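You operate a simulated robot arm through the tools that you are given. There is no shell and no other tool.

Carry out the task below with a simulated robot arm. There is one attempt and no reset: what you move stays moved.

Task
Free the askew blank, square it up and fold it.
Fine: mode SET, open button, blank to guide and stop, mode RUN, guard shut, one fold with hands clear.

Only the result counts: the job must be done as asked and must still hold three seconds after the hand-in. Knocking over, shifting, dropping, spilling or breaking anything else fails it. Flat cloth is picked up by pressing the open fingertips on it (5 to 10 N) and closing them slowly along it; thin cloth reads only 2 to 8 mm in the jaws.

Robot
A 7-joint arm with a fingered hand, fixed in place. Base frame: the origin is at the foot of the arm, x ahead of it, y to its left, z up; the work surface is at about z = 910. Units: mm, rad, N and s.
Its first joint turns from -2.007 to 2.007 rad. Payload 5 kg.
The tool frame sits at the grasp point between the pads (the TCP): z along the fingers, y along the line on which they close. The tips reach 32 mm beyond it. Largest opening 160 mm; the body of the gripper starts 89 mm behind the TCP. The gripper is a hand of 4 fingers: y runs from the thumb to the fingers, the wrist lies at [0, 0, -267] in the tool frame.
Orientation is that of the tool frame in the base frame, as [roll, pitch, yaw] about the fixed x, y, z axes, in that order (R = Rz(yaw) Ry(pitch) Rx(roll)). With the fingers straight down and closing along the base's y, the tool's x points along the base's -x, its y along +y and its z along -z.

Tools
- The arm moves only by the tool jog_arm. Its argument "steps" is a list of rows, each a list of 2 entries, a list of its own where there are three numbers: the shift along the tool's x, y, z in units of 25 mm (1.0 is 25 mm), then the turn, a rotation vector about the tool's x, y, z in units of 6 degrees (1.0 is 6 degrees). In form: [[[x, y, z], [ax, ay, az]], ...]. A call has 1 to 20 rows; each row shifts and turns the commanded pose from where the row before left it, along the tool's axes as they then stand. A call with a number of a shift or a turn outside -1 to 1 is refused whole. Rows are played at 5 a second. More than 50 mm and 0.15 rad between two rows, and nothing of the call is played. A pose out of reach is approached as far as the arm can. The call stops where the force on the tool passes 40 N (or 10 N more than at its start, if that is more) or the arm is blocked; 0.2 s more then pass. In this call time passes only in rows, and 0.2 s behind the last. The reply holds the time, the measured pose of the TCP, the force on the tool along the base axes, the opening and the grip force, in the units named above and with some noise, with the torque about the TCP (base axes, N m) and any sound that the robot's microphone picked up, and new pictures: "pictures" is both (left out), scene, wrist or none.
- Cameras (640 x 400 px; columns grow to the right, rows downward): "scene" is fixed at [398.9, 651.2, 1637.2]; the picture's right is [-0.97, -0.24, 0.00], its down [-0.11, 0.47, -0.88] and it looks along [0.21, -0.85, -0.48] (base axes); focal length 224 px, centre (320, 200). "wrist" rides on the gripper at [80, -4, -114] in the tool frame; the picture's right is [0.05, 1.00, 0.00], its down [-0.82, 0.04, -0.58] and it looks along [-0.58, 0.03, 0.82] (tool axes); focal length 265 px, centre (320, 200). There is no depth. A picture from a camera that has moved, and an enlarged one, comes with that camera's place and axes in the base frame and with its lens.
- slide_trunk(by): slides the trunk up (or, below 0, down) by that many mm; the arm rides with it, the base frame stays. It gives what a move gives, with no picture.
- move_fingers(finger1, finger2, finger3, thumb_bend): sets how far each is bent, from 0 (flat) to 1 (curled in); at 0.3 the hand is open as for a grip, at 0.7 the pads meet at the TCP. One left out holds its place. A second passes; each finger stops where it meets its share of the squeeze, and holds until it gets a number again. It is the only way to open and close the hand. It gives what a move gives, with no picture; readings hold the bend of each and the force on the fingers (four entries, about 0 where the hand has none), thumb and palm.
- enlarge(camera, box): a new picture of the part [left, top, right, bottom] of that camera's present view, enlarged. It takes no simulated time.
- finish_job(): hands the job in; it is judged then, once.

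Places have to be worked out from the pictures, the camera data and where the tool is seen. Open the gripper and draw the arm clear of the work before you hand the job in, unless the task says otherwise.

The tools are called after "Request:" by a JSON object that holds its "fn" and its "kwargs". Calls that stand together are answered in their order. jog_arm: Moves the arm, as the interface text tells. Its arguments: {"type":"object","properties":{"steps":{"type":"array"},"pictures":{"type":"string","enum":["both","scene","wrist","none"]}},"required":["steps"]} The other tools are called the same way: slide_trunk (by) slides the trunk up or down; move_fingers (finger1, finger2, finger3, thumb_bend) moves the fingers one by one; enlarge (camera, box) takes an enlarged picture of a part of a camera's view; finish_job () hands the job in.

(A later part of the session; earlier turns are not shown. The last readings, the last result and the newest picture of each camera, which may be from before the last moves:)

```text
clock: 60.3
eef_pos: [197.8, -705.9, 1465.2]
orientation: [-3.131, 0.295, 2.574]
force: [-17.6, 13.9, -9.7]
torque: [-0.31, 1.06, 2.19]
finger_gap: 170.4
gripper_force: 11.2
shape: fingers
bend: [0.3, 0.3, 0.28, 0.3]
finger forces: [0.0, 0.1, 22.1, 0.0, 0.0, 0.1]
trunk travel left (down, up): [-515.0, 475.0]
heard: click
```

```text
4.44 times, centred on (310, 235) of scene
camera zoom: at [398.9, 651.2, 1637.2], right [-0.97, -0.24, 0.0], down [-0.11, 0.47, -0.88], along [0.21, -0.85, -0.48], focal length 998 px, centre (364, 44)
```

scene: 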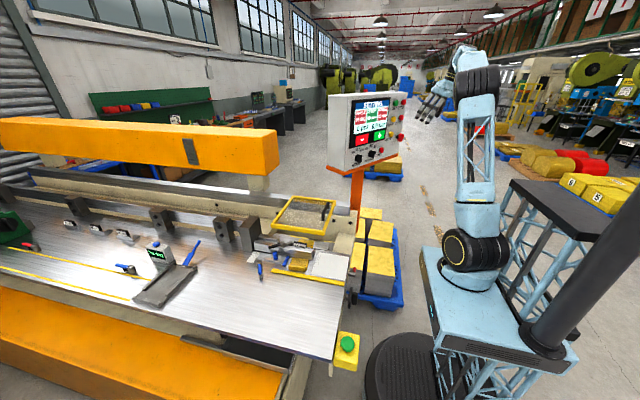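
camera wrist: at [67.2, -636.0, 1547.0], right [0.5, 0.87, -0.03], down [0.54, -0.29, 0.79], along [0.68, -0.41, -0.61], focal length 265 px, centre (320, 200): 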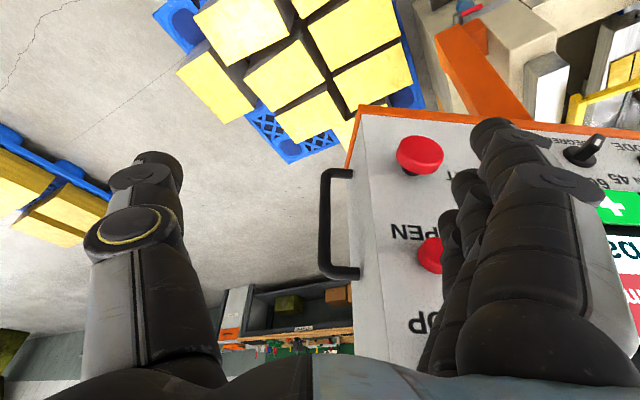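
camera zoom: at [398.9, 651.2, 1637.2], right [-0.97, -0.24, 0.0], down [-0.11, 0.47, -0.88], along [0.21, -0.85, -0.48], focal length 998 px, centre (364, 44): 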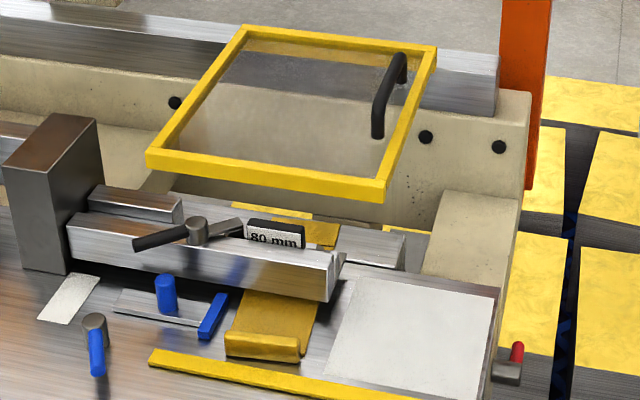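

A click was heard: OPEN pressed. I'll retreat from the button and check the clamp.

Request:
{"fn": "jog_arm", "kwargs": {"steps": [[[0.477, 0.03, -0.147], [0, 0, 0]], [[0.954, 0.06, -0.293], [0, 0, 0]], [[0.954, 0.06, -0.293], [0, 0, 0]], [[0.954, 0.06, -0.293], [0, 0, 0]]], "pictures": "scene"}}

Request:
{"fn": "enlarge", "kwargs": {"camera": "scene", "box": [280, 225, 340, 275]}}

Request:
{"fn": "enlarge", "kwargs": {"camera": "scene", "box": [330, 85, 410, 175]}}

```text
clock: 61.3
eef_pos: [131.2, -655.1, 1468.1]
orientation: [-3.129, 0.298, 2.576]
force: [-0.2, 0.0, -0.4]
torque: [0.01, 0.0, 0.03]
finger_gap: 170.4
gripper_force: 0.0
shape: fingers
bend: [0.3, 0.3, 0.3, 0.3]
finger forces: [0.1, 0.0, 0.0, 0.1, 0.0, 0.0]
trunk travel left (down, up): [-515.0, 475.0]
```

scene: 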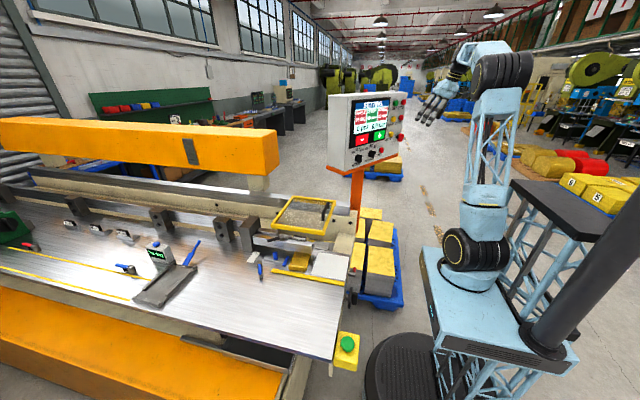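

```text
8.00 times, centred on (310, 250) of scene
camera zoom: at [398.9, 651.2, 1637.2], right [-0.97, -0.24, 0.0], down [-0.11, 0.47, -0.88], along [0.21, -0.85, -0.48], focal length 1796 px, centre (400, -200)
```

zoom: 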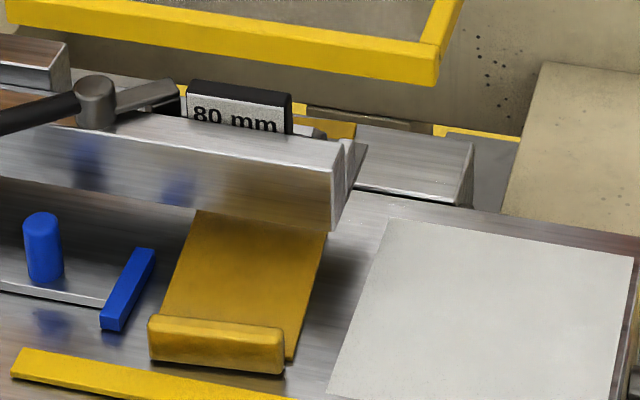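

```text
4.44 times, centred on (370, 130) of scene
camera zoom: at [398.9, 651.2, 1637.2], right [-0.97, -0.24, 0.0], down [-0.11, 0.47, -0.88], along [0.21, -0.85, -0.48], focal length 998 px, centre (98, 511)
```

zoom: 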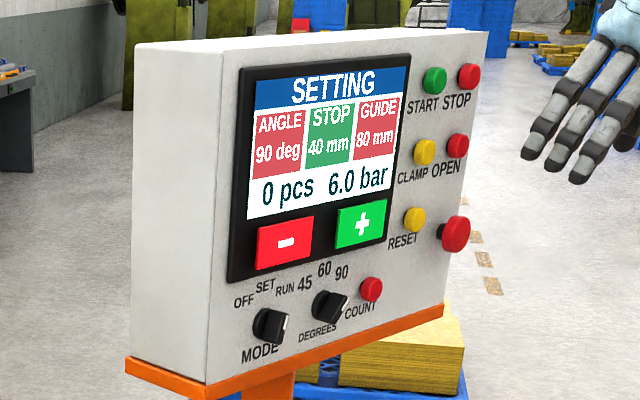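

The clamp beam has lifted: more of the blank shows beneath it. I'll travel back left along the panel, then over to the blank.

Request:
{"fn": "jog_arm", "kwargs": {"steps": [[[0, 1, 0], [0, 0, 0]], [[0, 1, 0], [0, 0, 0]], [[0, 1, 0], [0, 0, 0]], [[0, 1, 0], [0, 0, 0]], [[0, 1, 0], [0, 0, 0]], [[0, 1, 0], [0, 0, 0]], [[0, 1, 0], [0, 0, 0]], [[0, 1, 0], [0, 0, 0]], [[0, 1, 0], [0, 0, 0]], [[0, 1, 0], [0, 0, 0]], [[0, 1, 0], [0, 0, 0]], [[0, 1, 0], [0, 0, 0]], [[0, 1, 0], [0, 0, 0]], [[0, 1, 0], [0, 0, 0]], [[0, 1, 0], [0, 0, 0]], [[0, 1, 0], [0, 0, 0]], [[0, 1, 0], [0, 0, 0]], [[0, 1, 0], [0, 0, 0]], [[0, 1, 0], [0, 0, 0]], [[0, 1, 0], [0, 0, 0]]], "pictures": "scene"}}

```text
clock: 65.5
eef_pos: [412.2, -256.4, 1438.9]
orientation: [-3.133, 0.262, 2.573]
force: [-0.1, 1.0, 0.1]
torque: [-0.05, 0.03, -0.03]
finger_gap: 170.8
gripper_force: 0.1
shape: fingers
bend: [0.3, 0.3, 0.3, 0.3]
finger forces: [0.1, 0.1, 0.0, 0.1, 0.1, 0.0]
out of reach, approached as far as the arm can: row 17, 18, 20
trunk travel left (down, up): [-515.0, 475.0]
```

scene: 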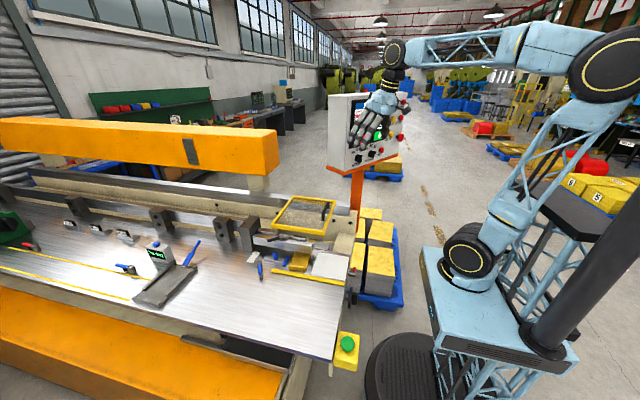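

Clear of the panel. I'll turn back to the straight-down, square orientation while moving toward the table's front.

Request:
{"fn": "jog_arm", "kwargs": {"steps": [[[0, 1, 0], [0, 0.83, -0.9]], [[0, 1, 0], [0, 0.83, -0.9]], [[0, 1, 0], [0, 0.84, -0.9]], [[0, 1, 0], [0, 0, -0.9]], [[0, 1, 0], [0, 0, -0.9]], [[0, 1, 0], [0, 0, -0.92]]], "pictures": "none"}}

```text
clock: 66.9
eef_pos: [451.0, -109.5, 1446.4]
orientation: [-3.081, 0.007, 3.14]
force: [0.1, 0.2, -0.2]
torque: [0.01, 0.01, 0.04]
finger_gap: 170.9
gripper_force: 0.1
shape: fingers
bend: [0.3, 0.3, 0.3, 0.3]
finger forces: [0.0, 0.0, 0.0, 0.0, 0.0, 0.1]
trunk travel left (down, up): [-515.0, 475.0]
```

Small roll error remains; I'll fix that and move above the blank at z≈1200.

Request:
{"fn": "jog_arm", "kwargs": {"steps": [[[-0.756, 0.56, 0.98], [-0.58, 0, 0]], [[-0.756, 0.56, 0.98], [0, 0, 0]], [[-0.756, 0.56, 0.98], [0, 0, 0]], [[-0.756, 0.56, 0.98], [0, 0, 0]], [[-0.756, 0.56, 0.98], [0, 0, 0]], [[-0.756, 0.56, 0.98], [0, 0, 0]], [[-0.756, 0.56, 0.98], [0, 0, 0]], [[-0.756, 0.56, 0.98], [0, 0, 0]], [[-0.756, 0.56, 0.98], [0, 0, 0]], [[-0.756, 0.56, 0.98], [0, 0, 0]]], "pictures": "both"}}

Request:
{"fn": "enlarge", "kwargs": {"camera": "wrist", "box": [220, 0, 440, 130]}}

```text
clock: 69.1
eef_pos: [645.3, 28.5, 1200.5]
orientation: [-3.141, 0.007, 3.136]
force: [0.1, -0.7, 0.6]
torque: [0.01, 0.01, 0.01]
finger_gap: 171.0
gripper_force: 0.1
shape: fingers
bend: [0.3, 0.3, 0.3, 0.3]
finger forces: [0.0, 0.0, 0.1, 0.0, 0.1, 0.1]
trunk travel left (down, up): [-515.0, 475.0]
camera wrist: at [563.3, 25.1, 1313.2], right [-0.05, 1.0, 0.0], down [0.81, 0.04, 0.58], along [0.58, 0.03, -0.81], focal length 265 px, centre (320, 200)
```

scene: 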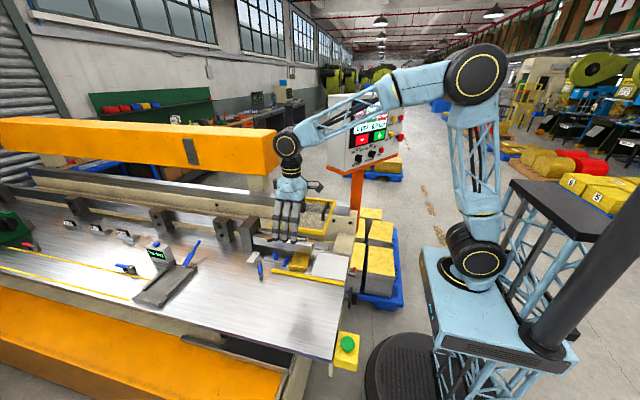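
wrist: 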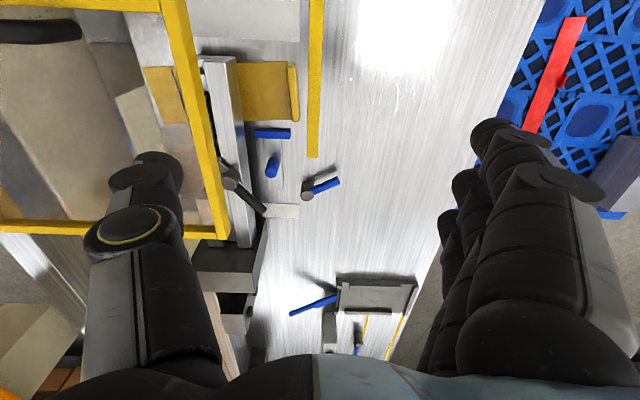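

```text
2.91 times, centred on (330, 65) of wrist
camera zoom: at [563.3, 25.1, 1313.2], right [-0.05, 1.0, 0.0], down [0.81, 0.04, 0.58], along [0.58, 0.03, -0.81], focal length 772 px, centre (291, 593)
```

zoom: 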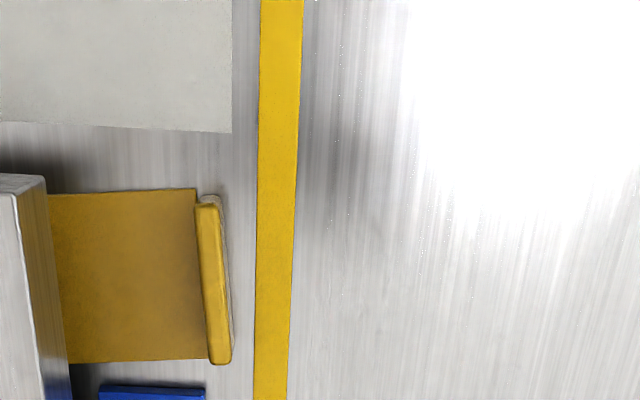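

The view gives: stop bar inner edge at y≈13, guide face at x≈713.5, lip outer edge from (625, −5) to (695, 1), about 5° askew. I need the lip's and stop bar's heights, so I'll zoom.

Request:
{"fn": "enlarge", "kwargs": {"camera": "scene", "box": [280, 245, 320, 285]}}

Request:
{"fn": "enlarge", "kwargs": {"camera": "wrist", "box": [250, 50, 330, 150]}}

Request:
{"fn": "enlarge", "kwargs": {"camera": "wrist", "box": [140, 30, 330, 220]}}

```text
10.00 times, centred on (300, 265) of scene
camera zoom: at [398.9, 651.2, 1637.2], right [-0.97, -0.24, 0.0], down [-0.11, 0.47, -0.88], along [0.21, -0.85, -0.48], focal length 2246 px, centre (520, -450)
```

zoom: 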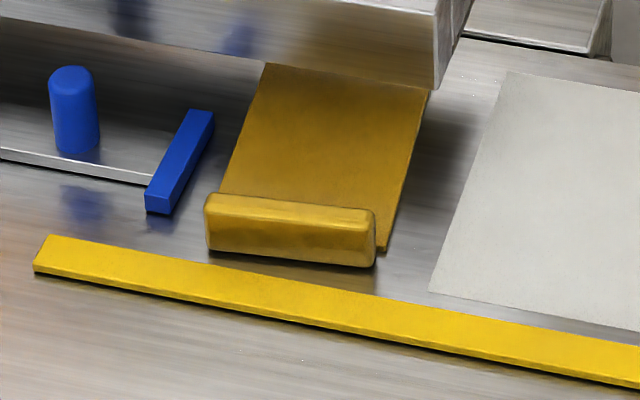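

```text
4.00 times, centred on (290, 100) of wrist
camera zoom: at [563.3, 25.1, 1313.2], right [-0.05, 1.0, 0.0], down [0.81, 0.04, 0.58], along [0.58, 0.03, -0.81], focal length 1062 px, centre (440, 600)
```

zoom: 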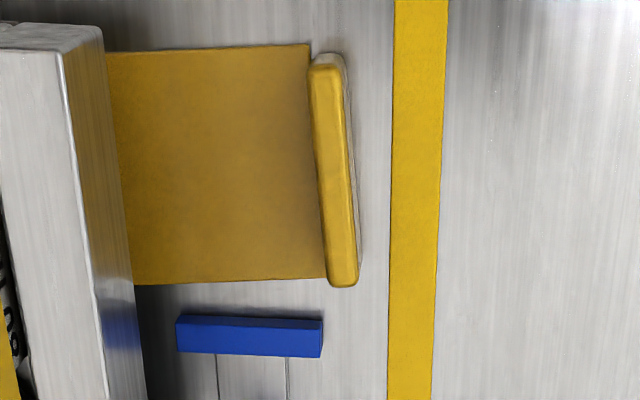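

```text
2.11 times, centred on (235, 125) of wrist
camera zoom: at [563.3, 25.1, 1313.2], right [-0.05, 1.0, 0.0], down [0.81, 0.04, 0.58], along [0.58, 0.03, -0.81], focal length 559 px, centre (499, 358)
```

zoom: 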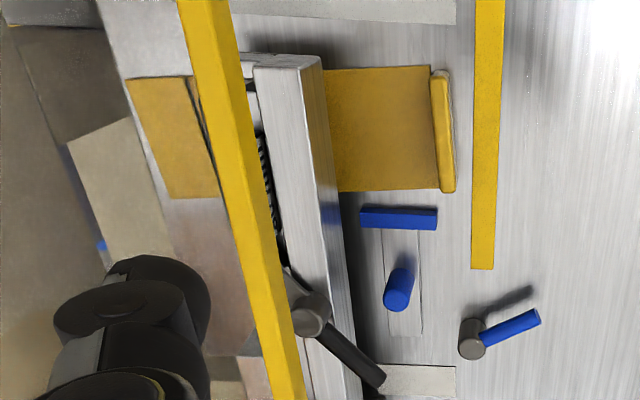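

The lip is about 21 mm tall (z 912–933) with its inner face at y≈−12, and the stop bar is only about 5 mm high. I'll lower the open hand with the thumb between the clamp and lip, to push the lip toward +y against the stop.

Request:
{"fn": "jog_arm", "kwargs": {"steps": [[[-0.079, 0.1725, 1], [0, 0.067, -0.05]], [[-0.079, 0.1725, 1], [0, 0, 0]], [[-0.079, 0.1725, 1], [0, 0, 0]], [[-0.079, 0.1725, 1], [0, 0, 0]], [[-0.079, 0.1725, 1], [0, 0, 0]], [[-0.079, 0.1725, 1], [0, 0, 0]], [[-0.079, 0.1725, 1], [0, 0, 0]], [[-0.079, 0.1725, 1], [0, 0, 0]]], "pictures": "both"}}

Request:
{"fn": "enlarge", "kwargs": {"camera": "scene", "box": [260, 215, 340, 285]}}

```text
clock: 70.9
eef_pos: [660.7, 62.5, 1000.8]
orientation: [-3.141, 0.0, 3.141]
force: [0.5, 0.6, -0.5]
torque: [-0.03, -0.01, -0.01]
finger_gap: 170.8
gripper_force: 0.0
shape: fingers
bend: [0.3, 0.3, 0.3, 0.3]
finger forces: [0.0, 0.0, 0.0, 0.1, 0.0, 0.0]
trunk travel left (down, up): [-515.0, 475.0]
camera wrist: at [579.4, 58.5, 1113.7], right [-0.05, 1.0, 0.0], down [0.82, 0.04, 0.58], along [0.58, 0.03, -0.82], focal length 265 px, centre (320, 200)
```

scene: 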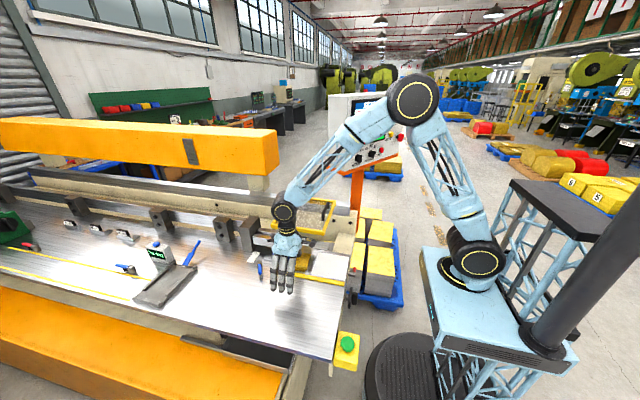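
wrist: 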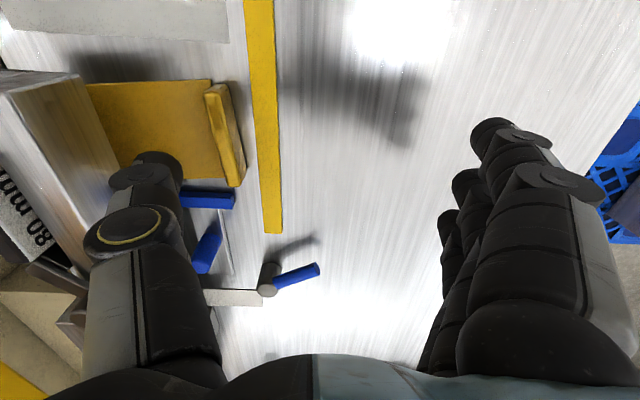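

```text
5.71 times, centred on (300, 250) of scene
camera zoom: at [398.9, 651.2, 1637.2], right [-0.97, -0.24, 0.0], down [-0.11, 0.47, -0.88], along [0.21, -0.85, -0.48], focal length 1283 px, centre (434, -86)
```

zoom: 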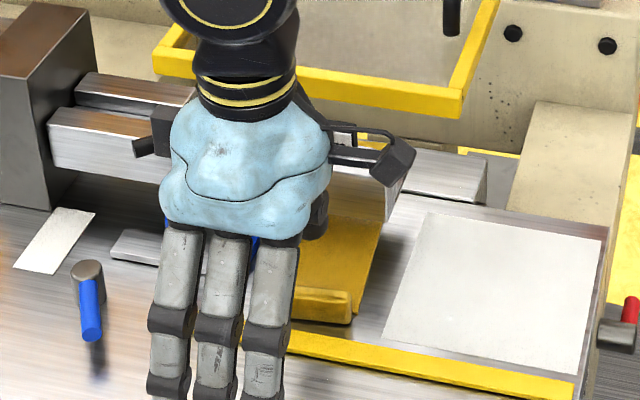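

The thumb is positioned between the clamp and lip. I'll lower it carefully to just above the sheet.

Request:
{"fn": "jog_arm", "kwargs": {"steps": [[[0, 0, 0.8], [0, 0, 0]], [[0, 0, 0.8], [0, 0, 0]], [[0, 0, 0.2], [0, 0, 0]], [[0, 0, 0.2], [0, 0, 0]]], "pictures": "wrist"}}

Request:
{"fn": "enlarge", "kwargs": {"camera": "wrist", "box": [60, 0, 300, 230]}}

```text
clock: 71.9
eef_pos: [658.9, 61.9, 951.4]
orientation: [-3.141, -0.001, 3.141]
force: [0.5, 0.6, -0.1]
torque: [0.01, 0.02, 0.0]
finger_gap: 170.6
gripper_force: 0.1
shape: fingers
bend: [0.3, 0.3, 0.3, 0.3]
finger forces: [0.1, 0.0, 0.0, 0.0, 0.1, 0.0]
trunk travel left (down, up): [-515.0, 475.0]
camera wrist: at [577.8, 58.0, 1064.7], right [-0.05, 1.0, 0.0], down [0.82, 0.04, 0.58], along [0.58, 0.03, -0.82], focal length 265 px, centre (320, 200)
```

wrist: 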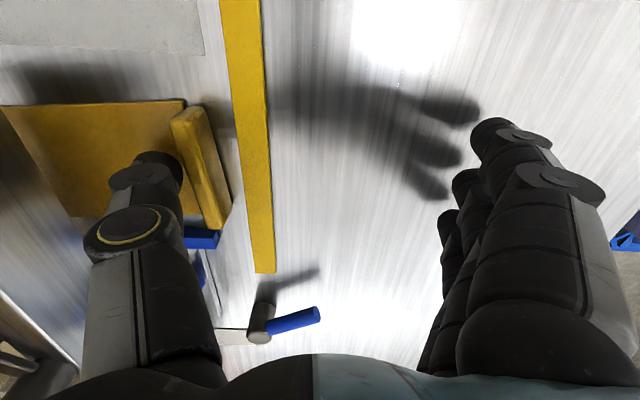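

```text
1.74 times, centred on (180, 115) of wrist
camera zoom: at [577.8, 58.0, 1064.7], right [-0.05, 1.0, 0.0], down [0.82, 0.04, 0.58], along [0.58, 0.03, -0.82], focal length 462 px, centre (564, 348)
```

zoom: 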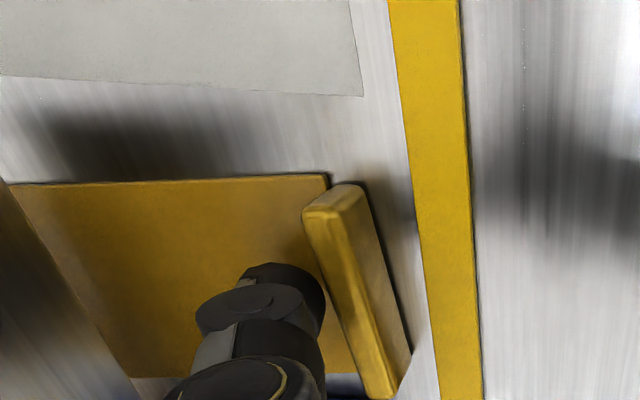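

The thumb tip is beside the lip's inner face. I'll push toward +y in small steps, watching force.

Request:
{"fn": "jog_arm", "kwargs": {"steps": [[[0, 0.2, 0], [0, 0, 0]], [[0, 0.2, 0], [0, 0, 0]], [[0, 0.2, 0], [0, 0, 0]]], "pictures": "none"}}

Request:
{"fn": "enlarge", "kwargs": {"camera": "wrist", "box": [60, 0, 300, 230]}}

```text
clock: 72.7
eef_pos: [661.4, 77.1, 952.3]
orientation: [-3.142, -0.001, 3.141]
force: [1.0, 0.3, -0.2]
torque: [-0.02, -0.02, -0.01]
finger_gap: 170.7
gripper_force: 0.3
shape: fingers
bend: [0.3, 0.3, 0.3, 0.3]
finger forces: [0.0, 0.0, 0.0, 0.0, 0.0, 0.0]
trunk travel left (down, up): [-515.0, 475.0]
```

```text
1.74 times, centred on (180, 115) of wrist
camera zoom: at [580.1, 73.0, 1065.7], right [-0.05, 1.0, 0.0], down [0.81, 0.04, 0.58], along [0.58, 0.03, -0.82], focal length 462 px, centre (564, 348)
```

zoom: 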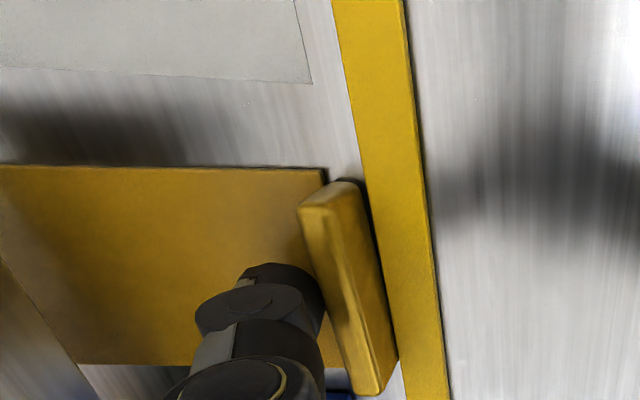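

The blank slides easily with the thumb. I'll continue toward the stop.

Request:
{"fn": "jog_arm", "kwargs": {"steps": [[[0, 0.16, 0], [0, 0, 0]], [[0, 0.16, 0], [0, 0, 0]]], "pictures": "none"}}

Request:
{"fn": "enlarge", "kwargs": {"camera": "wrist", "box": [60, 0, 300, 230]}}

```text
clock: 73.3
eef_pos: [661.4, 85.0, 952.8]
orientation: [3.142, -0.001, 3.141]
force: [0.8, -2.9, 0.7]
torque: [-0.13, -0.01, 0.05]
finger_gap: 173.0
gripper_force: 1.1
shape: fingers
bend: [0.3, 0.3, 0.3, 0.29]
finger forces: [0.0, 0.1, 0.0, 0.1, 2.5, 0.0]
trunk travel left (down, up): [-515.0, 475.0]
```

```text
1.74 times, centred on (180, 115) of wrist
camera zoom: at [579.6, 80.7, 1066.1], right [-0.05, 1.0, 0.0], down [0.81, 0.04, 0.58], along [0.58, 0.03, -0.82], focal length 462 px, centre (564, 348)
```

zoom: 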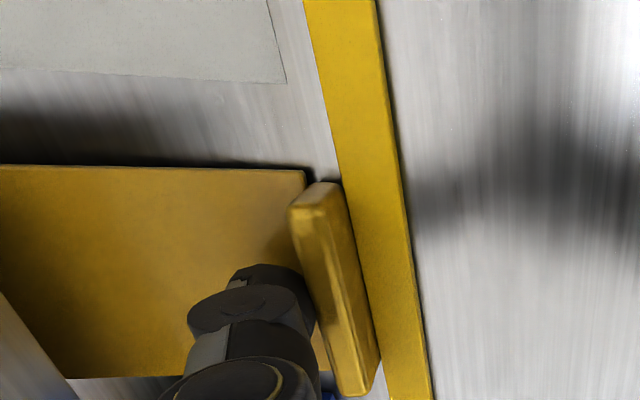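

The lip reached the stop (2.5 N). I'll press a little more to square it flush.

Request:
{"fn": "jog_arm", "kwargs": {"steps": [[[0, 0.12, 0], [0, 0, 0]], [[0, 0.12, 0], [0, 0, 0]], [[0, 0, 0], [0, 0, 0]]], "pictures": "none"}}

Request:
{"fn": "enlarge", "kwargs": {"camera": "wrist", "box": [60, 0, 300, 230]}}

Request:
{"fn": "enlarge", "kwargs": {"camera": "scene", "box": [260, 215, 340, 285]}}

```text
clock: 74.1
eef_pos: [660.8, 90.0, 951.7]
orientation: [-3.141, -0.001, 3.14]
force: [1.1, -4.9, 2.7]
torque: [-0.22, -0.02, 0.08]
finger_gap: 175.6
gripper_force: 2.8
shape: fingers
bend: [0.3, 0.3, 0.3, 0.28]
finger forces: [0.0, 0.0, 0.0, 0.0, 5.4, 0.0]
trunk travel left (down, up): [-515.0, 475.0]
```

```text
1.74 times, centred on (180, 115) of wrist
camera zoom: at [579.5, 86.1, 1065.8], right [-0.05, 1.0, 0.0], down [0.82, 0.04, 0.58], along [0.58, 0.03, -0.82], focal length 462 px, centre (564, 348)
```

zoom: 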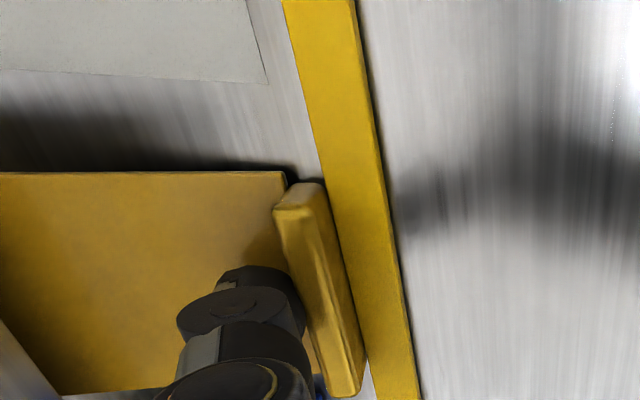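

```text
5.71 times, centred on (300, 250) of scene
camera zoom: at [398.9, 651.2, 1637.2], right [-0.97, -0.24, 0.0], down [-0.11, 0.47, -0.88], along [0.21, -0.85, -0.48], focal length 1283 px, centre (434, -86)
```

zoom: 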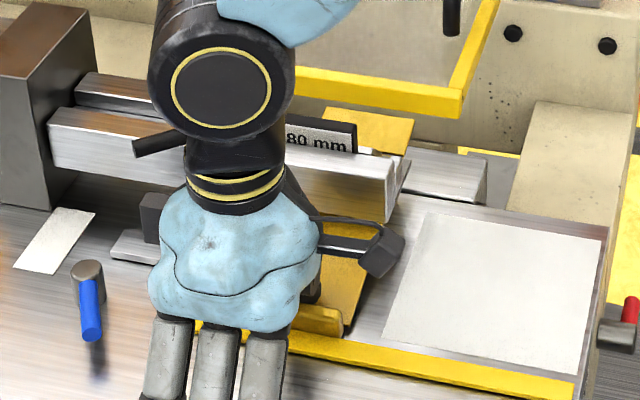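

5 N with the lip looking flush. I'll back the thumb off, lift and inspect from above.

Request:
{"fn": "jog_arm", "kwargs": {"steps": [[[0, -0.5, 0], [0, 0, 0]], [[0, 0, -1], [0, 0, 0]], [[0, 0, -1], [0, 0, 0]], [[0.4, 0, -1], [0, 0, 0]], [[0.8, 0, -1], [0, 0, 0]], [[0.8, 0, -1], [0, 0, 0]]], "pictures": "wrist"}}

Request:
{"fn": "enlarge", "kwargs": {"camera": "wrist", "box": [100, 50, 300, 200]}}

```text
clock: 75.5
eef_pos: [609.6, 77.1, 1077.2]
orientation: [3.141, -0.001, 3.14]
force: [-0.5, 0.2, -0.1]
torque: [0.02, 0.01, -0.01]
finger_gap: 171.2
gripper_force: 0.0
shape: fingers
bend: [0.3, 0.3, 0.3, 0.3]
finger forces: [0.0, 0.1, 0.0, 0.0, 0.0, 0.0]
trunk travel left (down, up): [-515.0, 475.0]
camera wrist: at [527.9, 73.1, 1190.1], right [-0.05, 1.0, 0.0], down [0.82, 0.04, 0.58], along [0.58, 0.03, -0.82], focal length 265 px, centre (320, 200)
```

wrist: 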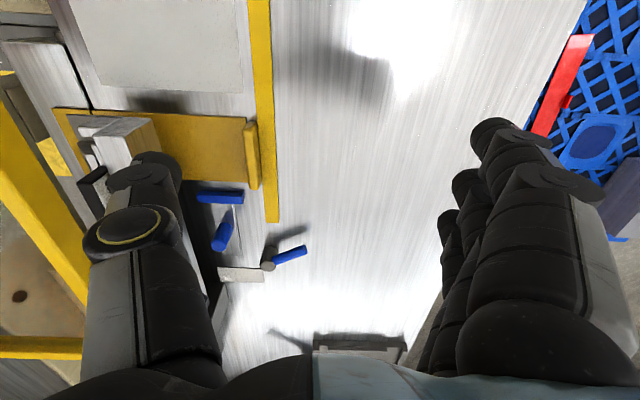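

```text
2.67 times, centred on (200, 125) of wrist
camera zoom: at [527.9, 73.1, 1190.1], right [-0.05, 1.0, 0.0], down [0.82, 0.04, 0.58], along [0.58, 0.03, -0.82], focal length 708 px, centre (640, 400)
```

zoom: 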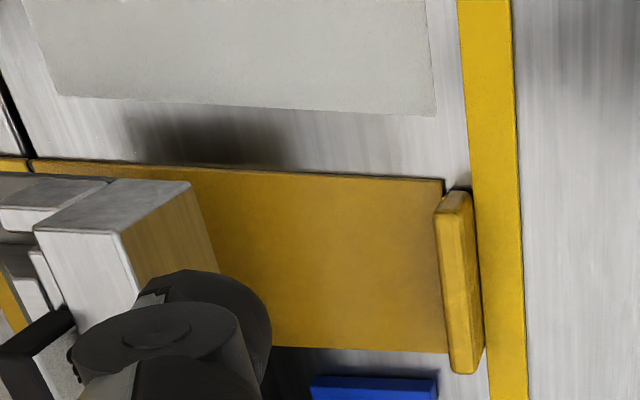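

The blank is now square: the −x edge is at x≈622 front and back, and the lip is flush with the stop. About 8 mm remains to the blue guide. I'll place the thumb at the lip's −x end to push it +x.

Request:
{"fn": "jog_arm", "kwargs": {"steps": [[[0.25, 0.36, 1], [0, 0, 0]], [[0.25, 0.36, 1], [0, 0, 0]], [[0, 0, 1], [0, 0, 0]], [[0, 0, 1], [0, 0, 0]], [[0, 0, 0.8], [0, 0, 0]], [[0, 0, 0.3], [0, 0, 0]]], "pictures": "wrist"}}

Request:
{"fn": "enlarge", "kwargs": {"camera": "wrist", "box": [60, 80, 300, 260]}}

Request:
{"fn": "enlarge", "kwargs": {"camera": "scene", "box": [260, 215, 340, 285]}}

```text
clock: 76.9
eef_pos: [597.6, 94.8, 949.0]
orientation: [3.14, -0.001, -3.141]
force: [-0.7, -0.6, -0.6]
torque: [-0.01, 0.0, 0.01]
finger_gap: 171.4
gripper_force: 0.1
shape: fingers
bend: [0.3, 0.3, 0.3, 0.3]
finger forces: [0.0, 0.1, 0.1, 0.0, 0.0, 0.1]
trunk travel left (down, up): [-515.0, 475.0]
camera wrist: at [516.6, 91.4, 1062.2], right [-0.05, 1.0, 0.0], down [0.82, 0.04, 0.58], along [0.58, 0.03, -0.82], focal length 265 px, centre (320, 200)
```

wrist: 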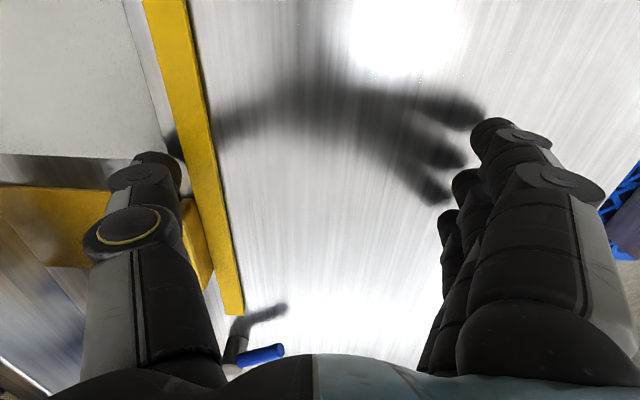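

```text
2.22 times, centred on (180, 170) of wrist
camera zoom: at [516.6, 91.4, 1062.2], right [-0.05, 1.0, 0.0], down [0.82, 0.04, 0.58], along [0.58, 0.03, -0.82], focal length 590 px, centre (631, 267)
```

zoom: 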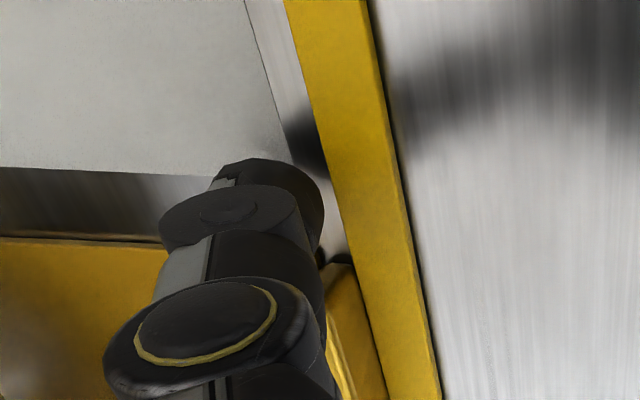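

```text
5.71 times, centred on (300, 250) of scene
camera zoom: at [398.9, 651.2, 1637.2], right [-0.97, -0.24, 0.0], down [-0.11, 0.47, -0.88], along [0.21, -0.85, -0.48], focal length 1283 px, centre (434, -86)
```

zoom: 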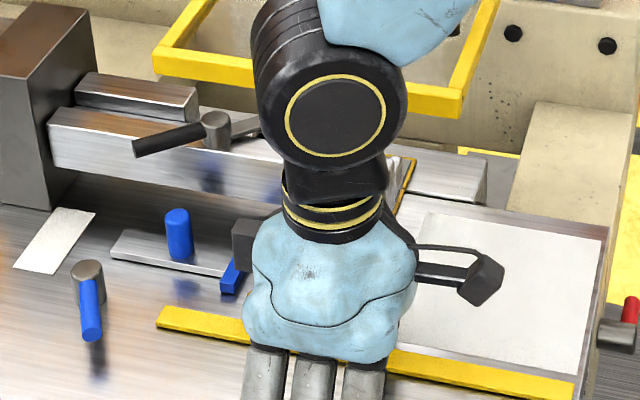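

The thumb is next to the lip's end. I'll nudge y by 3 mm for overlap and then push +x in small steps.

Request:
{"fn": "jog_arm", "kwargs": {"steps": [[[-0.2, 0.12, 0], [0, 0, 0]], [[-0.2, 0, 0], [0, 0, 0]], [[-0.2, 0, 0], [0, 0, 0]]], "pictures": "none"}}

Request:
{"fn": "enlarge", "kwargs": {"camera": "wrist", "box": [60, 80, 300, 260]}}

```text
clock: 77.7
eef_pos: [612.6, 99.3, 948.6]
orientation: [-3.141, 0.001, -3.141]
force: [0.2, 0.4, -0.2]
torque: [0.02, 0.0, -0.01]
finger_gap: 171.2
gripper_force: 0.1
shape: fingers
bend: [0.3, 0.3, 0.3, 0.3]
finger forces: [0.1, 0.1, 0.1, 0.0, 0.1, 0.0]
trunk travel left (down, up): [-515.0, 475.0]
```

```text
2.22 times, centred on (180, 170) of wrist
camera zoom: at [531.6, 95.2, 1061.8], right [-0.05, 1.0, 0.0], down [0.81, 0.04, 0.58], along [0.58, 0.03, -0.82], focal length 590 px, centre (631, 267)
```

zoom: 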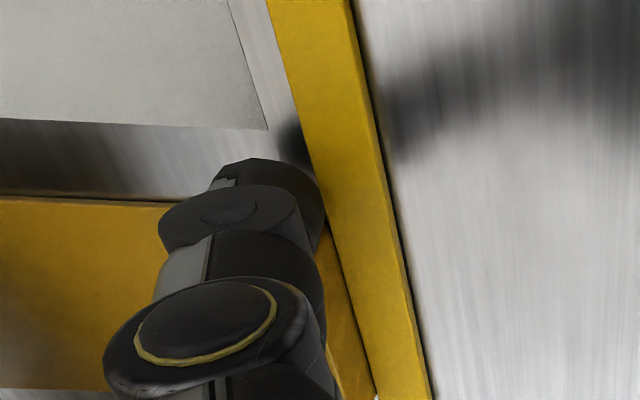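

No contact force yet; I'll continue in 2.5 mm rows.

Request:
{"fn": "jog_arm", "kwargs": {"steps": [[[-0.1, 0, 0], [0, 0, 0]], [[-0.1, 0, 0], [0, 0, 0]], [[-0.1, 0, 0], [0, 0, 0]]], "pictures": "none"}}

Request:
{"fn": "enlarge", "kwargs": {"camera": "wrist", "box": [60, 80, 300, 260]}}

Request:
{"fn": "enlarge", "kwargs": {"camera": "scene", "box": [270, 235, 330, 285]}}

```text
clock: 78.5
eef_pos: [619.3, 99.6, 949.8]
orientation: [3.141, 0.0, -3.141]
force: [-0.9, -0.7, -0.1]
torque: [0.02, 0.01, -0.04]
finger_gap: 171.4
gripper_force: 0.0
shape: fingers
bend: [0.3, 0.3, 0.3, 0.3]
finger forces: [0.1, 0.1, 0.0, 0.1, 0.1, 0.0]
trunk travel left (down, up): [-515.0, 475.0]
```

```text
2.22 times, centred on (180, 170) of wrist
camera zoom: at [538.7, 95.3, 1063.3], right [-0.05, 1.0, 0.0], down [0.82, 0.04, 0.58], along [0.58, 0.03, -0.82], focal length 590 px, centre (631, 267)
```

zoom: 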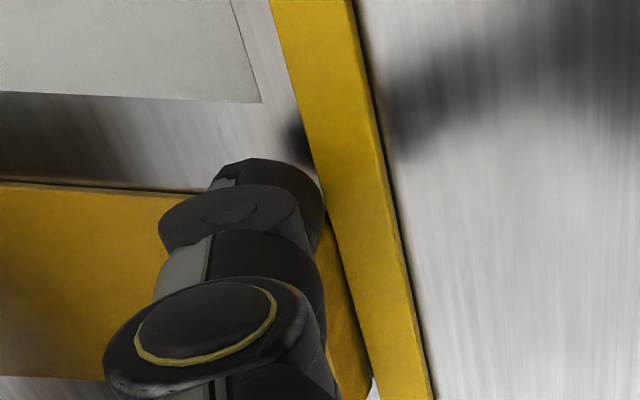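

```text
8.00 times, centred on (300, 260) of scene
camera zoom: at [398.9, 651.2, 1637.2], right [-0.97, -0.24, 0.0], down [-0.11, 0.47, -0.88], along [0.21, -0.85, -0.48], focal length 1796 px, centre (480, -280)
```

zoom: 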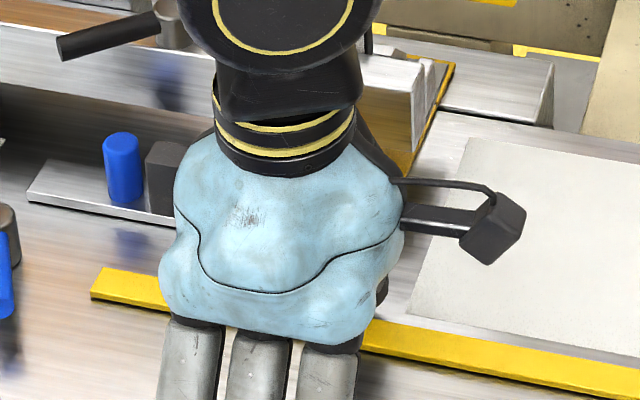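

The blank is sliding with the thumb. I'll continue until the guide gives resistance.

Request:
{"fn": "jog_arm", "kwargs": {"steps": [[[-0.1, 0, 0], [0, 0, 0]], [[-0.1, 0, 0], [0, 0, 0]]], "pictures": "none"}}

Request:
{"fn": "jog_arm", "kwargs": {"steps": [[[-0.06, 0, 0], [0, 0, 0]], [[-0.06, 0, 0], [0, 0, 0]]], "pictures": "none"}}

```text
clock: 79.1
eef_pos: [623.9, 99.0, 949.8]
orientation: [3.14, 0.0, -3.141]
force: [0.1, 0.0, -0.4]
torque: [-0.03, 0.0, -0.05]
finger_gap: 171.3
gripper_force: 0.0
shape: fingers
bend: [0.3, 0.3, 0.3, 0.3]
finger forces: [0.0, 0.1, 0.1, 0.0, 0.1, 0.0]
trunk travel left (down, up): [-515.0, 475.0]
```

```text
clock: 79.7
eef_pos: [629.1, 97.9, 948.9]
orientation: [-3.14, 0.0, -3.142]
force: [0.0, 0.0, -1.0]
torque: [0.01, 0.04, -0.01]
finger_gap: 171.3
gripper_force: 0.1
shape: fingers
bend: [0.3, 0.3, 0.3, 0.3]
finger forces: [0.0, 0.0, 0.0, 0.0, 0.1, 0.1]
trunk travel left (down, up): [-515.0, 475.0]
```

Request:
{"fn": "enlarge", "kwargs": {"camera": "wrist", "box": [0, 80, 300, 300]}}

Request:
{"fn": "enlarge", "kwargs": {"camera": "scene", "box": [270, 235, 330, 285]}}

```text
1.82 times, centred on (150, 190) of wrist
camera zoom: at [547.7, 95.4, 1062.8], right [-0.05, 1.0, 0.0], down [0.82, 0.04, 0.58], along [0.58, 0.03, -0.82], focal length 483 px, centre (629, 218)
```

zoom: 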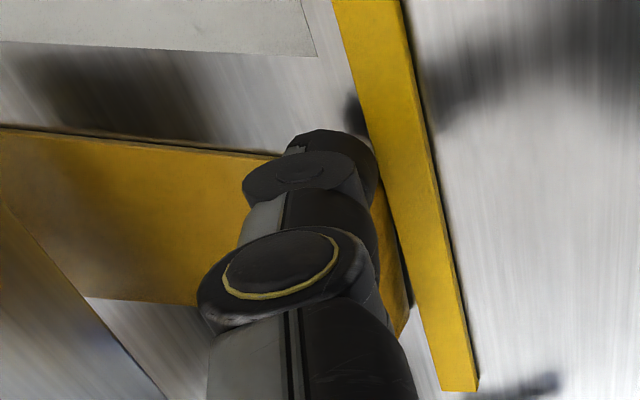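

```text
8.00 times, centred on (300, 260) of scene
camera zoom: at [398.9, 651.2, 1637.2], right [-0.97, -0.24, 0.0], down [-0.11, 0.47, -0.88], along [0.21, -0.85, -0.48], focal length 1796 px, centre (480, -280)
```

zoom: 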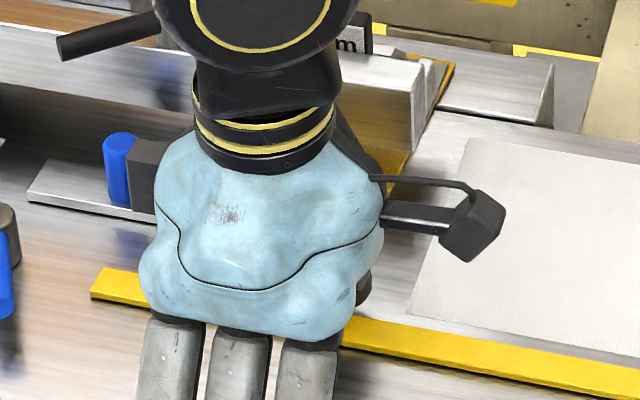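

The push has rotated the blank a few degrees clockwise, as expected from an off-centre push. I'll continue to the guide, then re-square against the stop.

Request:
{"fn": "jog_arm", "kwargs": {"steps": [[[-0.1, 0, 0], [0, 0, 0]], [[-0.1, 0, 0], [0, 0, 0]]], "pictures": "none"}}

Request:
{"fn": "jog_arm", "kwargs": {"steps": [[[-0.08, 0, 0], [0, 0, 0]], [[-0.08, 0, 0], [0, 0, 0]]], "pictures": "none"}}

Request:
{"fn": "enlarge", "kwargs": {"camera": "wrist", "box": [0, 80, 300, 300]}}

```text
clock: 80.3
eef_pos: [633.8, 98.9, 950.4]
orientation: [3.14, -0.002, -3.14]
force: [-3.3, 0.6, 0.8]
torque: [-0.03, 0.0, -0.24]
finger_gap: 171.3
gripper_force: 1.6
shape: fingers
bend: [0.3, 0.3, 0.3, 0.3]
finger forces: [0.1, 0.0, 0.0, 0.0, 2.8, 0.0]
trunk travel left (down, up): [-515.0, 475.0]
```

```text
clock: 80.9
eef_pos: [635.9, 99.3, 950.3]
orientation: [-3.14, -0.001, 3.141]
force: [-15.0, 1.0, 2.8]
torque: [-0.22, 0.25, -1.37]
finger_gap: 171.0
gripper_force: 8.1
shape: fingers
bend: [0.3, 0.3, 0.3, 0.3]
finger forces: [0.1, 0.0, 0.0, 0.0, 15.3, 0.0]
trunk travel left (down, up): [-515.0, 475.0]
```

```text
1.82 times, centred on (150, 190) of wrist
camera zoom: at [554.4, 95.1, 1063.7], right [-0.05, 1.0, 0.0], down [0.82, 0.04, 0.58], along [0.58, 0.03, -0.82], focal length 483 px, centre (629, 218)
```

zoom: 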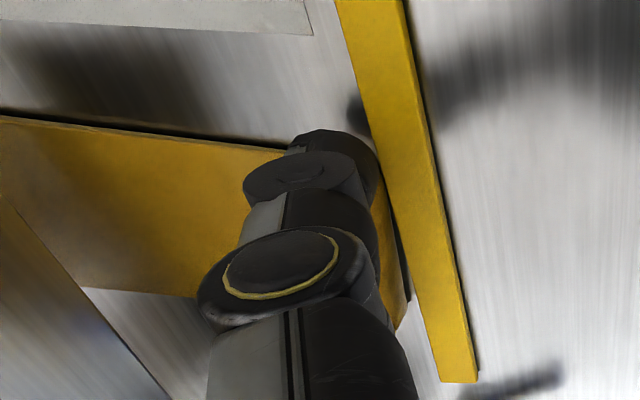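

Firm contact with the guide (15 N), so I'll ease off. Next I'll lift the thumb over the lip and push the lip's +x half toward the stop, to square it against both.

Request:
{"fn": "jog_arm", "kwargs": {"steps": [[[0.12, 0, 0], [0, 0, 0]], [[0, 0, -1], [0, 0, 0]], [[0, 0, -1], [0, 0, 0]], [[-1, -0.5, 0], [0, 0, 0]], [[-1.0, -0.44, 0], [0, 0, 0]], [[-0.12, 0, 0], [0, 0, 0]]], "pictures": "wrist"}}

Request:
{"fn": "enlarge", "kwargs": {"camera": "wrist", "box": [60, 30, 300, 230]}}

```text
clock: 82.3
eef_pos: [684.7, 75.7, 1000.1]
orientation: [-3.141, 0.002, -3.141]
force: [0.0, 0.3, -0.5]
torque: [-0.02, -0.02, -0.02]
finger_gap: 171.0
gripper_force: 0.1
shape: fingers
bend: [0.3, 0.3, 0.3, 0.3]
finger forces: [0.0, 0.0, 0.1, 0.0, 0.0, 0.0]
trunk travel left (down, up): [-515.0, 475.0]
camera wrist: at [603.6, 70.7, 1112.9], right [-0.05, 1.0, 0.0], down [0.81, 0.04, 0.58], along [0.58, 0.03, -0.82], focal length 265 px, centre (320, 200)
```

wrist: 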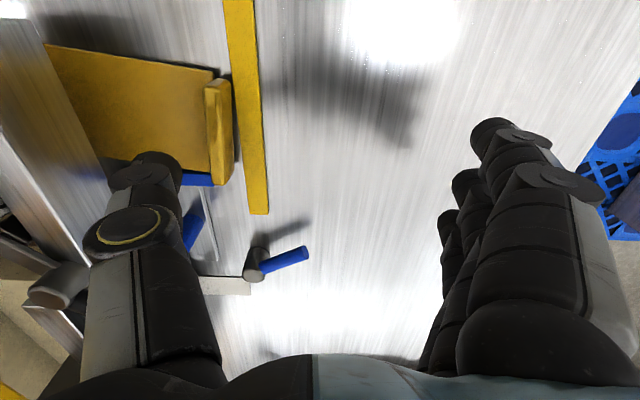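

```text
2.00 times, centred on (180, 130) of wrist
camera zoom: at [603.6, 70.7, 1112.9], right [-0.05, 1.0, 0.0], down [0.81, 0.04, 0.58], along [0.58, 0.03, -0.82], focal length 531 px, centre (600, 340)
```

zoom: 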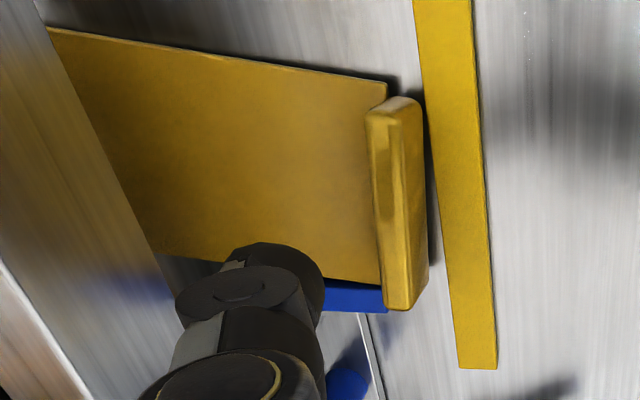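

The blank touches the guide at its front and its lip's −x corner is on the stop. I'll lower the thumb and push the +x half of the lip toward the stop.

Request:
{"fn": "jog_arm", "kwargs": {"steps": [[[0, 0, 0.9], [0, 0, 0]], [[0, 0, 0.8], [0, 0, 0]], [[0, 0, 0.3], [0, 0, 0]], [[0, 0.16, 0], [0, 0, 0]], [[0, 0.16, 0], [0, 0, 0]]], "pictures": "none"}}

Request:
{"fn": "enlarge", "kwargs": {"camera": "wrist", "box": [60, 30, 300, 230]}}

```text
clock: 83.5
eef_pos: [688.1, 83.6, 950.3]
orientation: [3.141, -0.001, -3.141]
force: [-1.4, -2.0, 1.3]
torque: [-0.12, 0.02, -0.03]
finger_gap: 172.6
gripper_force: 1.1
shape: fingers
bend: [0.3, 0.3, 0.3, 0.29]
finger forces: [0.1, 0.1, 0.1, 0.1, 2.3, 0.0]
trunk travel left (down, up): [-515.0, 475.0]
```

```text
2.00 times, centred on (180, 130) of wrist
camera zoom: at [606.9, 79.3, 1063.6], right [-0.05, 1.0, 0.0], down [0.82, 0.04, 0.58], along [0.58, 0.03, -0.82], focal length 531 px, centre (600, 340)
```

zoom: 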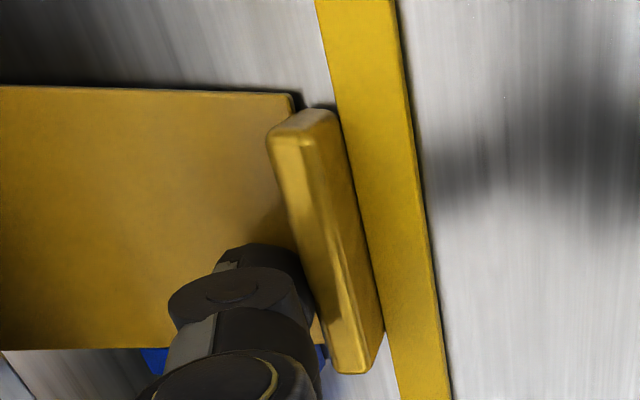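

The lip looks flush again. I'll press slightly more, then release and check from above.

Request:
{"fn": "jog_arm", "kwargs": {"steps": [[[0, 0.1, 0], [0, 0, 0]], [[0, 0.06, 0], [0, 0, 0]]], "pictures": "none"}}

Request:
{"fn": "jog_arm", "kwargs": {"steps": [[[0, -0.6, 0], [0, 0, 0]], [[0, 0, -1], [0, 0, 0]], [[0, 0, -1], [0, 0, 0]], [[0.6, 0, -1], [0, 0, 0]], [[1, 0, -1], [0, 0, 0]], [[1, 0, -1], [0, 0, 0]], [[0.2, 0, 0], [0, 0, 0]]], "pictures": "wrist"}}

Request:
{"fn": "enlarge", "kwargs": {"camera": "wrist", "box": [100, 50, 300, 200]}}

```text
clock: 84.1
eef_pos: [686.7, 87.7, 949.0]
orientation: [3.141, 0.0, -3.141]
force: [0.0, -1.3, 4.9]
torque: [-0.33, 0.03, 0.0]
finger_gap: 174.4
gripper_force: 1.6
shape: fingers
bend: [0.3, 0.3, 0.3, 0.29]
finger forces: [0.1, 0.0, 0.0, 0.0, 3.8, 0.1]
trunk travel left (down, up): [-515.0, 475.0]
```

```text
clock: 85.7
eef_pos: [614.8, 72.9, 1075.1]
orientation: [3.14, 0.001, 3.141]
force: [0.4, -0.6, -0.5]
torque: [0.01, 0.02, 0.0]
finger_gap: 171.1
gripper_force: 0.2
shape: fingers
bend: [0.3, 0.3, 0.3, 0.3]
finger forces: [0.0, 0.0, 0.1, 0.0, 0.1, 0.0]
trunk travel left (down, up): [-515.0, 475.0]
camera wrist: at [534.3, 69.8, 1188.4], right [-0.05, 1.0, 0.0], down [0.81, 0.04, 0.58], along [0.58, 0.03, -0.82], focal length 265 px, centre (320, 200)
```

wrist: 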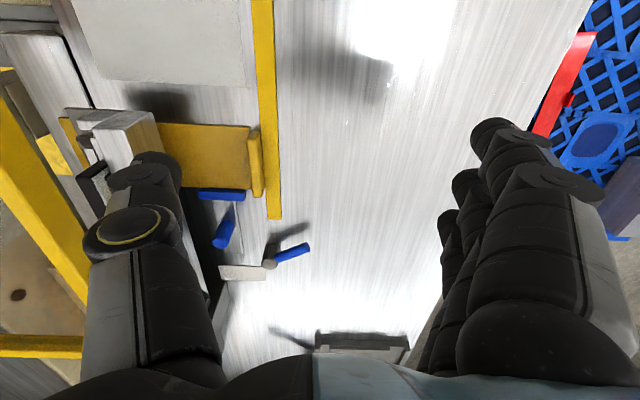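

```text
2.67 times, centred on (200, 125) of wrist
camera zoom: at [534.3, 69.8, 1188.4], right [-0.05, 1.0, 0.0], down [0.81, 0.04, 0.58], along [0.58, 0.03, -0.82], focal length 708 px, centre (640, 400)
```

zoom: 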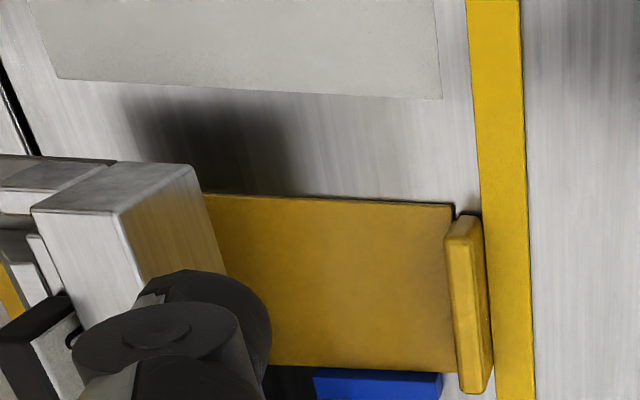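

Edges look parallel to the table axes again. I'll zoom hard on the guide and stop contacts.

Request:
{"fn": "enlarge", "kwargs": {"camera": "wrist", "box": [190, 170, 290, 230]}}

Request:
{"fn": "enlarge", "kwargs": {"camera": "wrist", "box": [235, 120, 295, 205]}}

Request:
{"fn": "enlarge", "kwargs": {"camera": "scene", "box": [270, 235, 330, 285]}}

Request:
{"fn": "enlarge", "kwargs": {"camera": "scene", "box": [340, 95, 400, 140]}}

```text
6.40 times, centred on (240, 200) of wrist
camera zoom: at [534.3, 69.8, 1188.4], right [-0.05, 1.0, 0.0], down [0.81, 0.04, 0.58], along [0.58, 0.03, -0.82], focal length 1699 px, centre (832, 200)
```

zoom: 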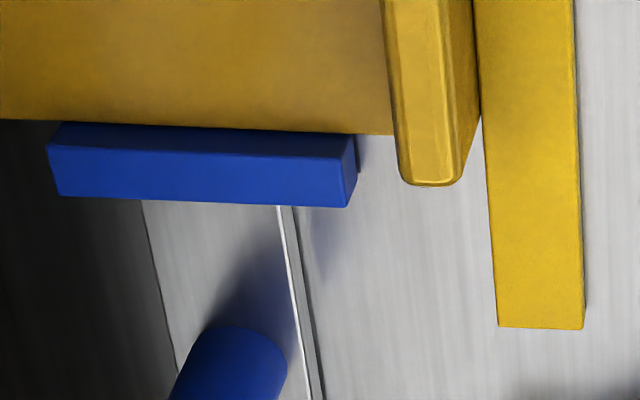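

```text
4.71 times, centred on (265, 162) of wrist
camera zoom: at [534.3, 69.8, 1188.4], right [-0.05, 1.0, 0.0], down [0.81, 0.04, 0.58], along [0.58, 0.03, -0.82], focal length 1249 px, centre (579, 376)
```

zoom: 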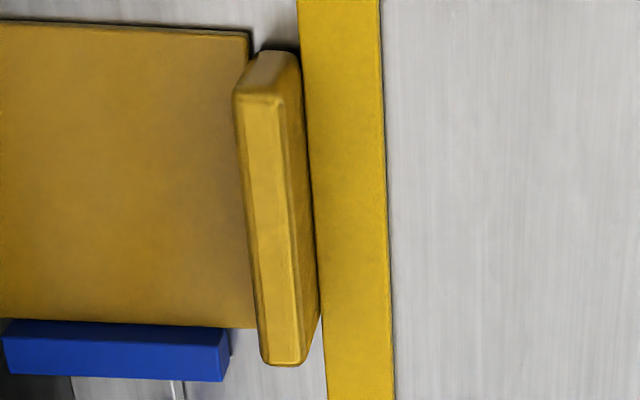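

```text
8.00 times, centred on (300, 260) of scene
camera zoom: at [398.9, 651.2, 1637.2], right [-0.97, -0.24, 0.0], down [-0.11, 0.47, -0.88], along [0.21, -0.85, -0.48], focal length 1796 px, centre (480, -280)
```

zoom: 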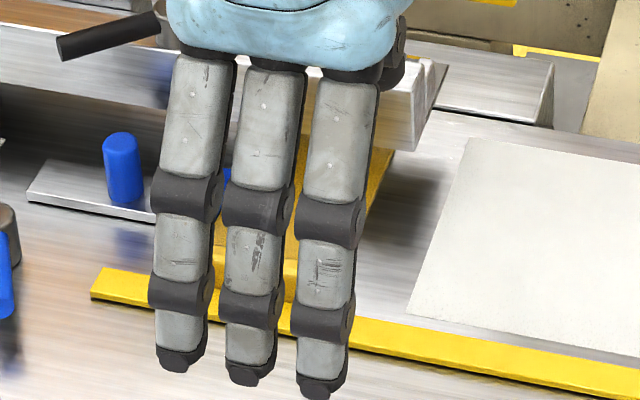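

```text
8.89 times, centred on (370, 118) of scene
camera zoom: at [398.9, 651.2, 1637.2], right [-0.97, -0.24, 0.0], down [-0.11, 0.47, -0.88], along [0.21, -0.85, -0.48], focal length 1996 px, centre (-124, 933)
```

zoom: 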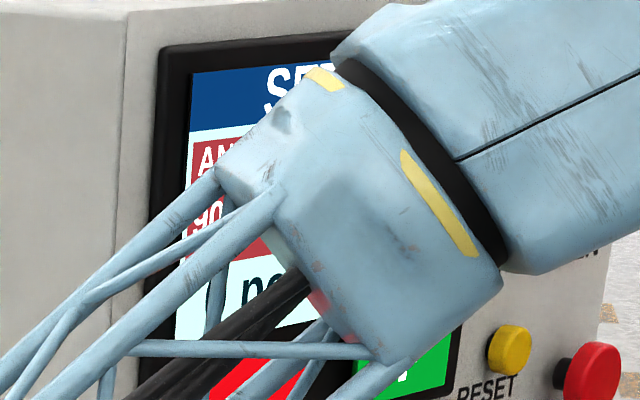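

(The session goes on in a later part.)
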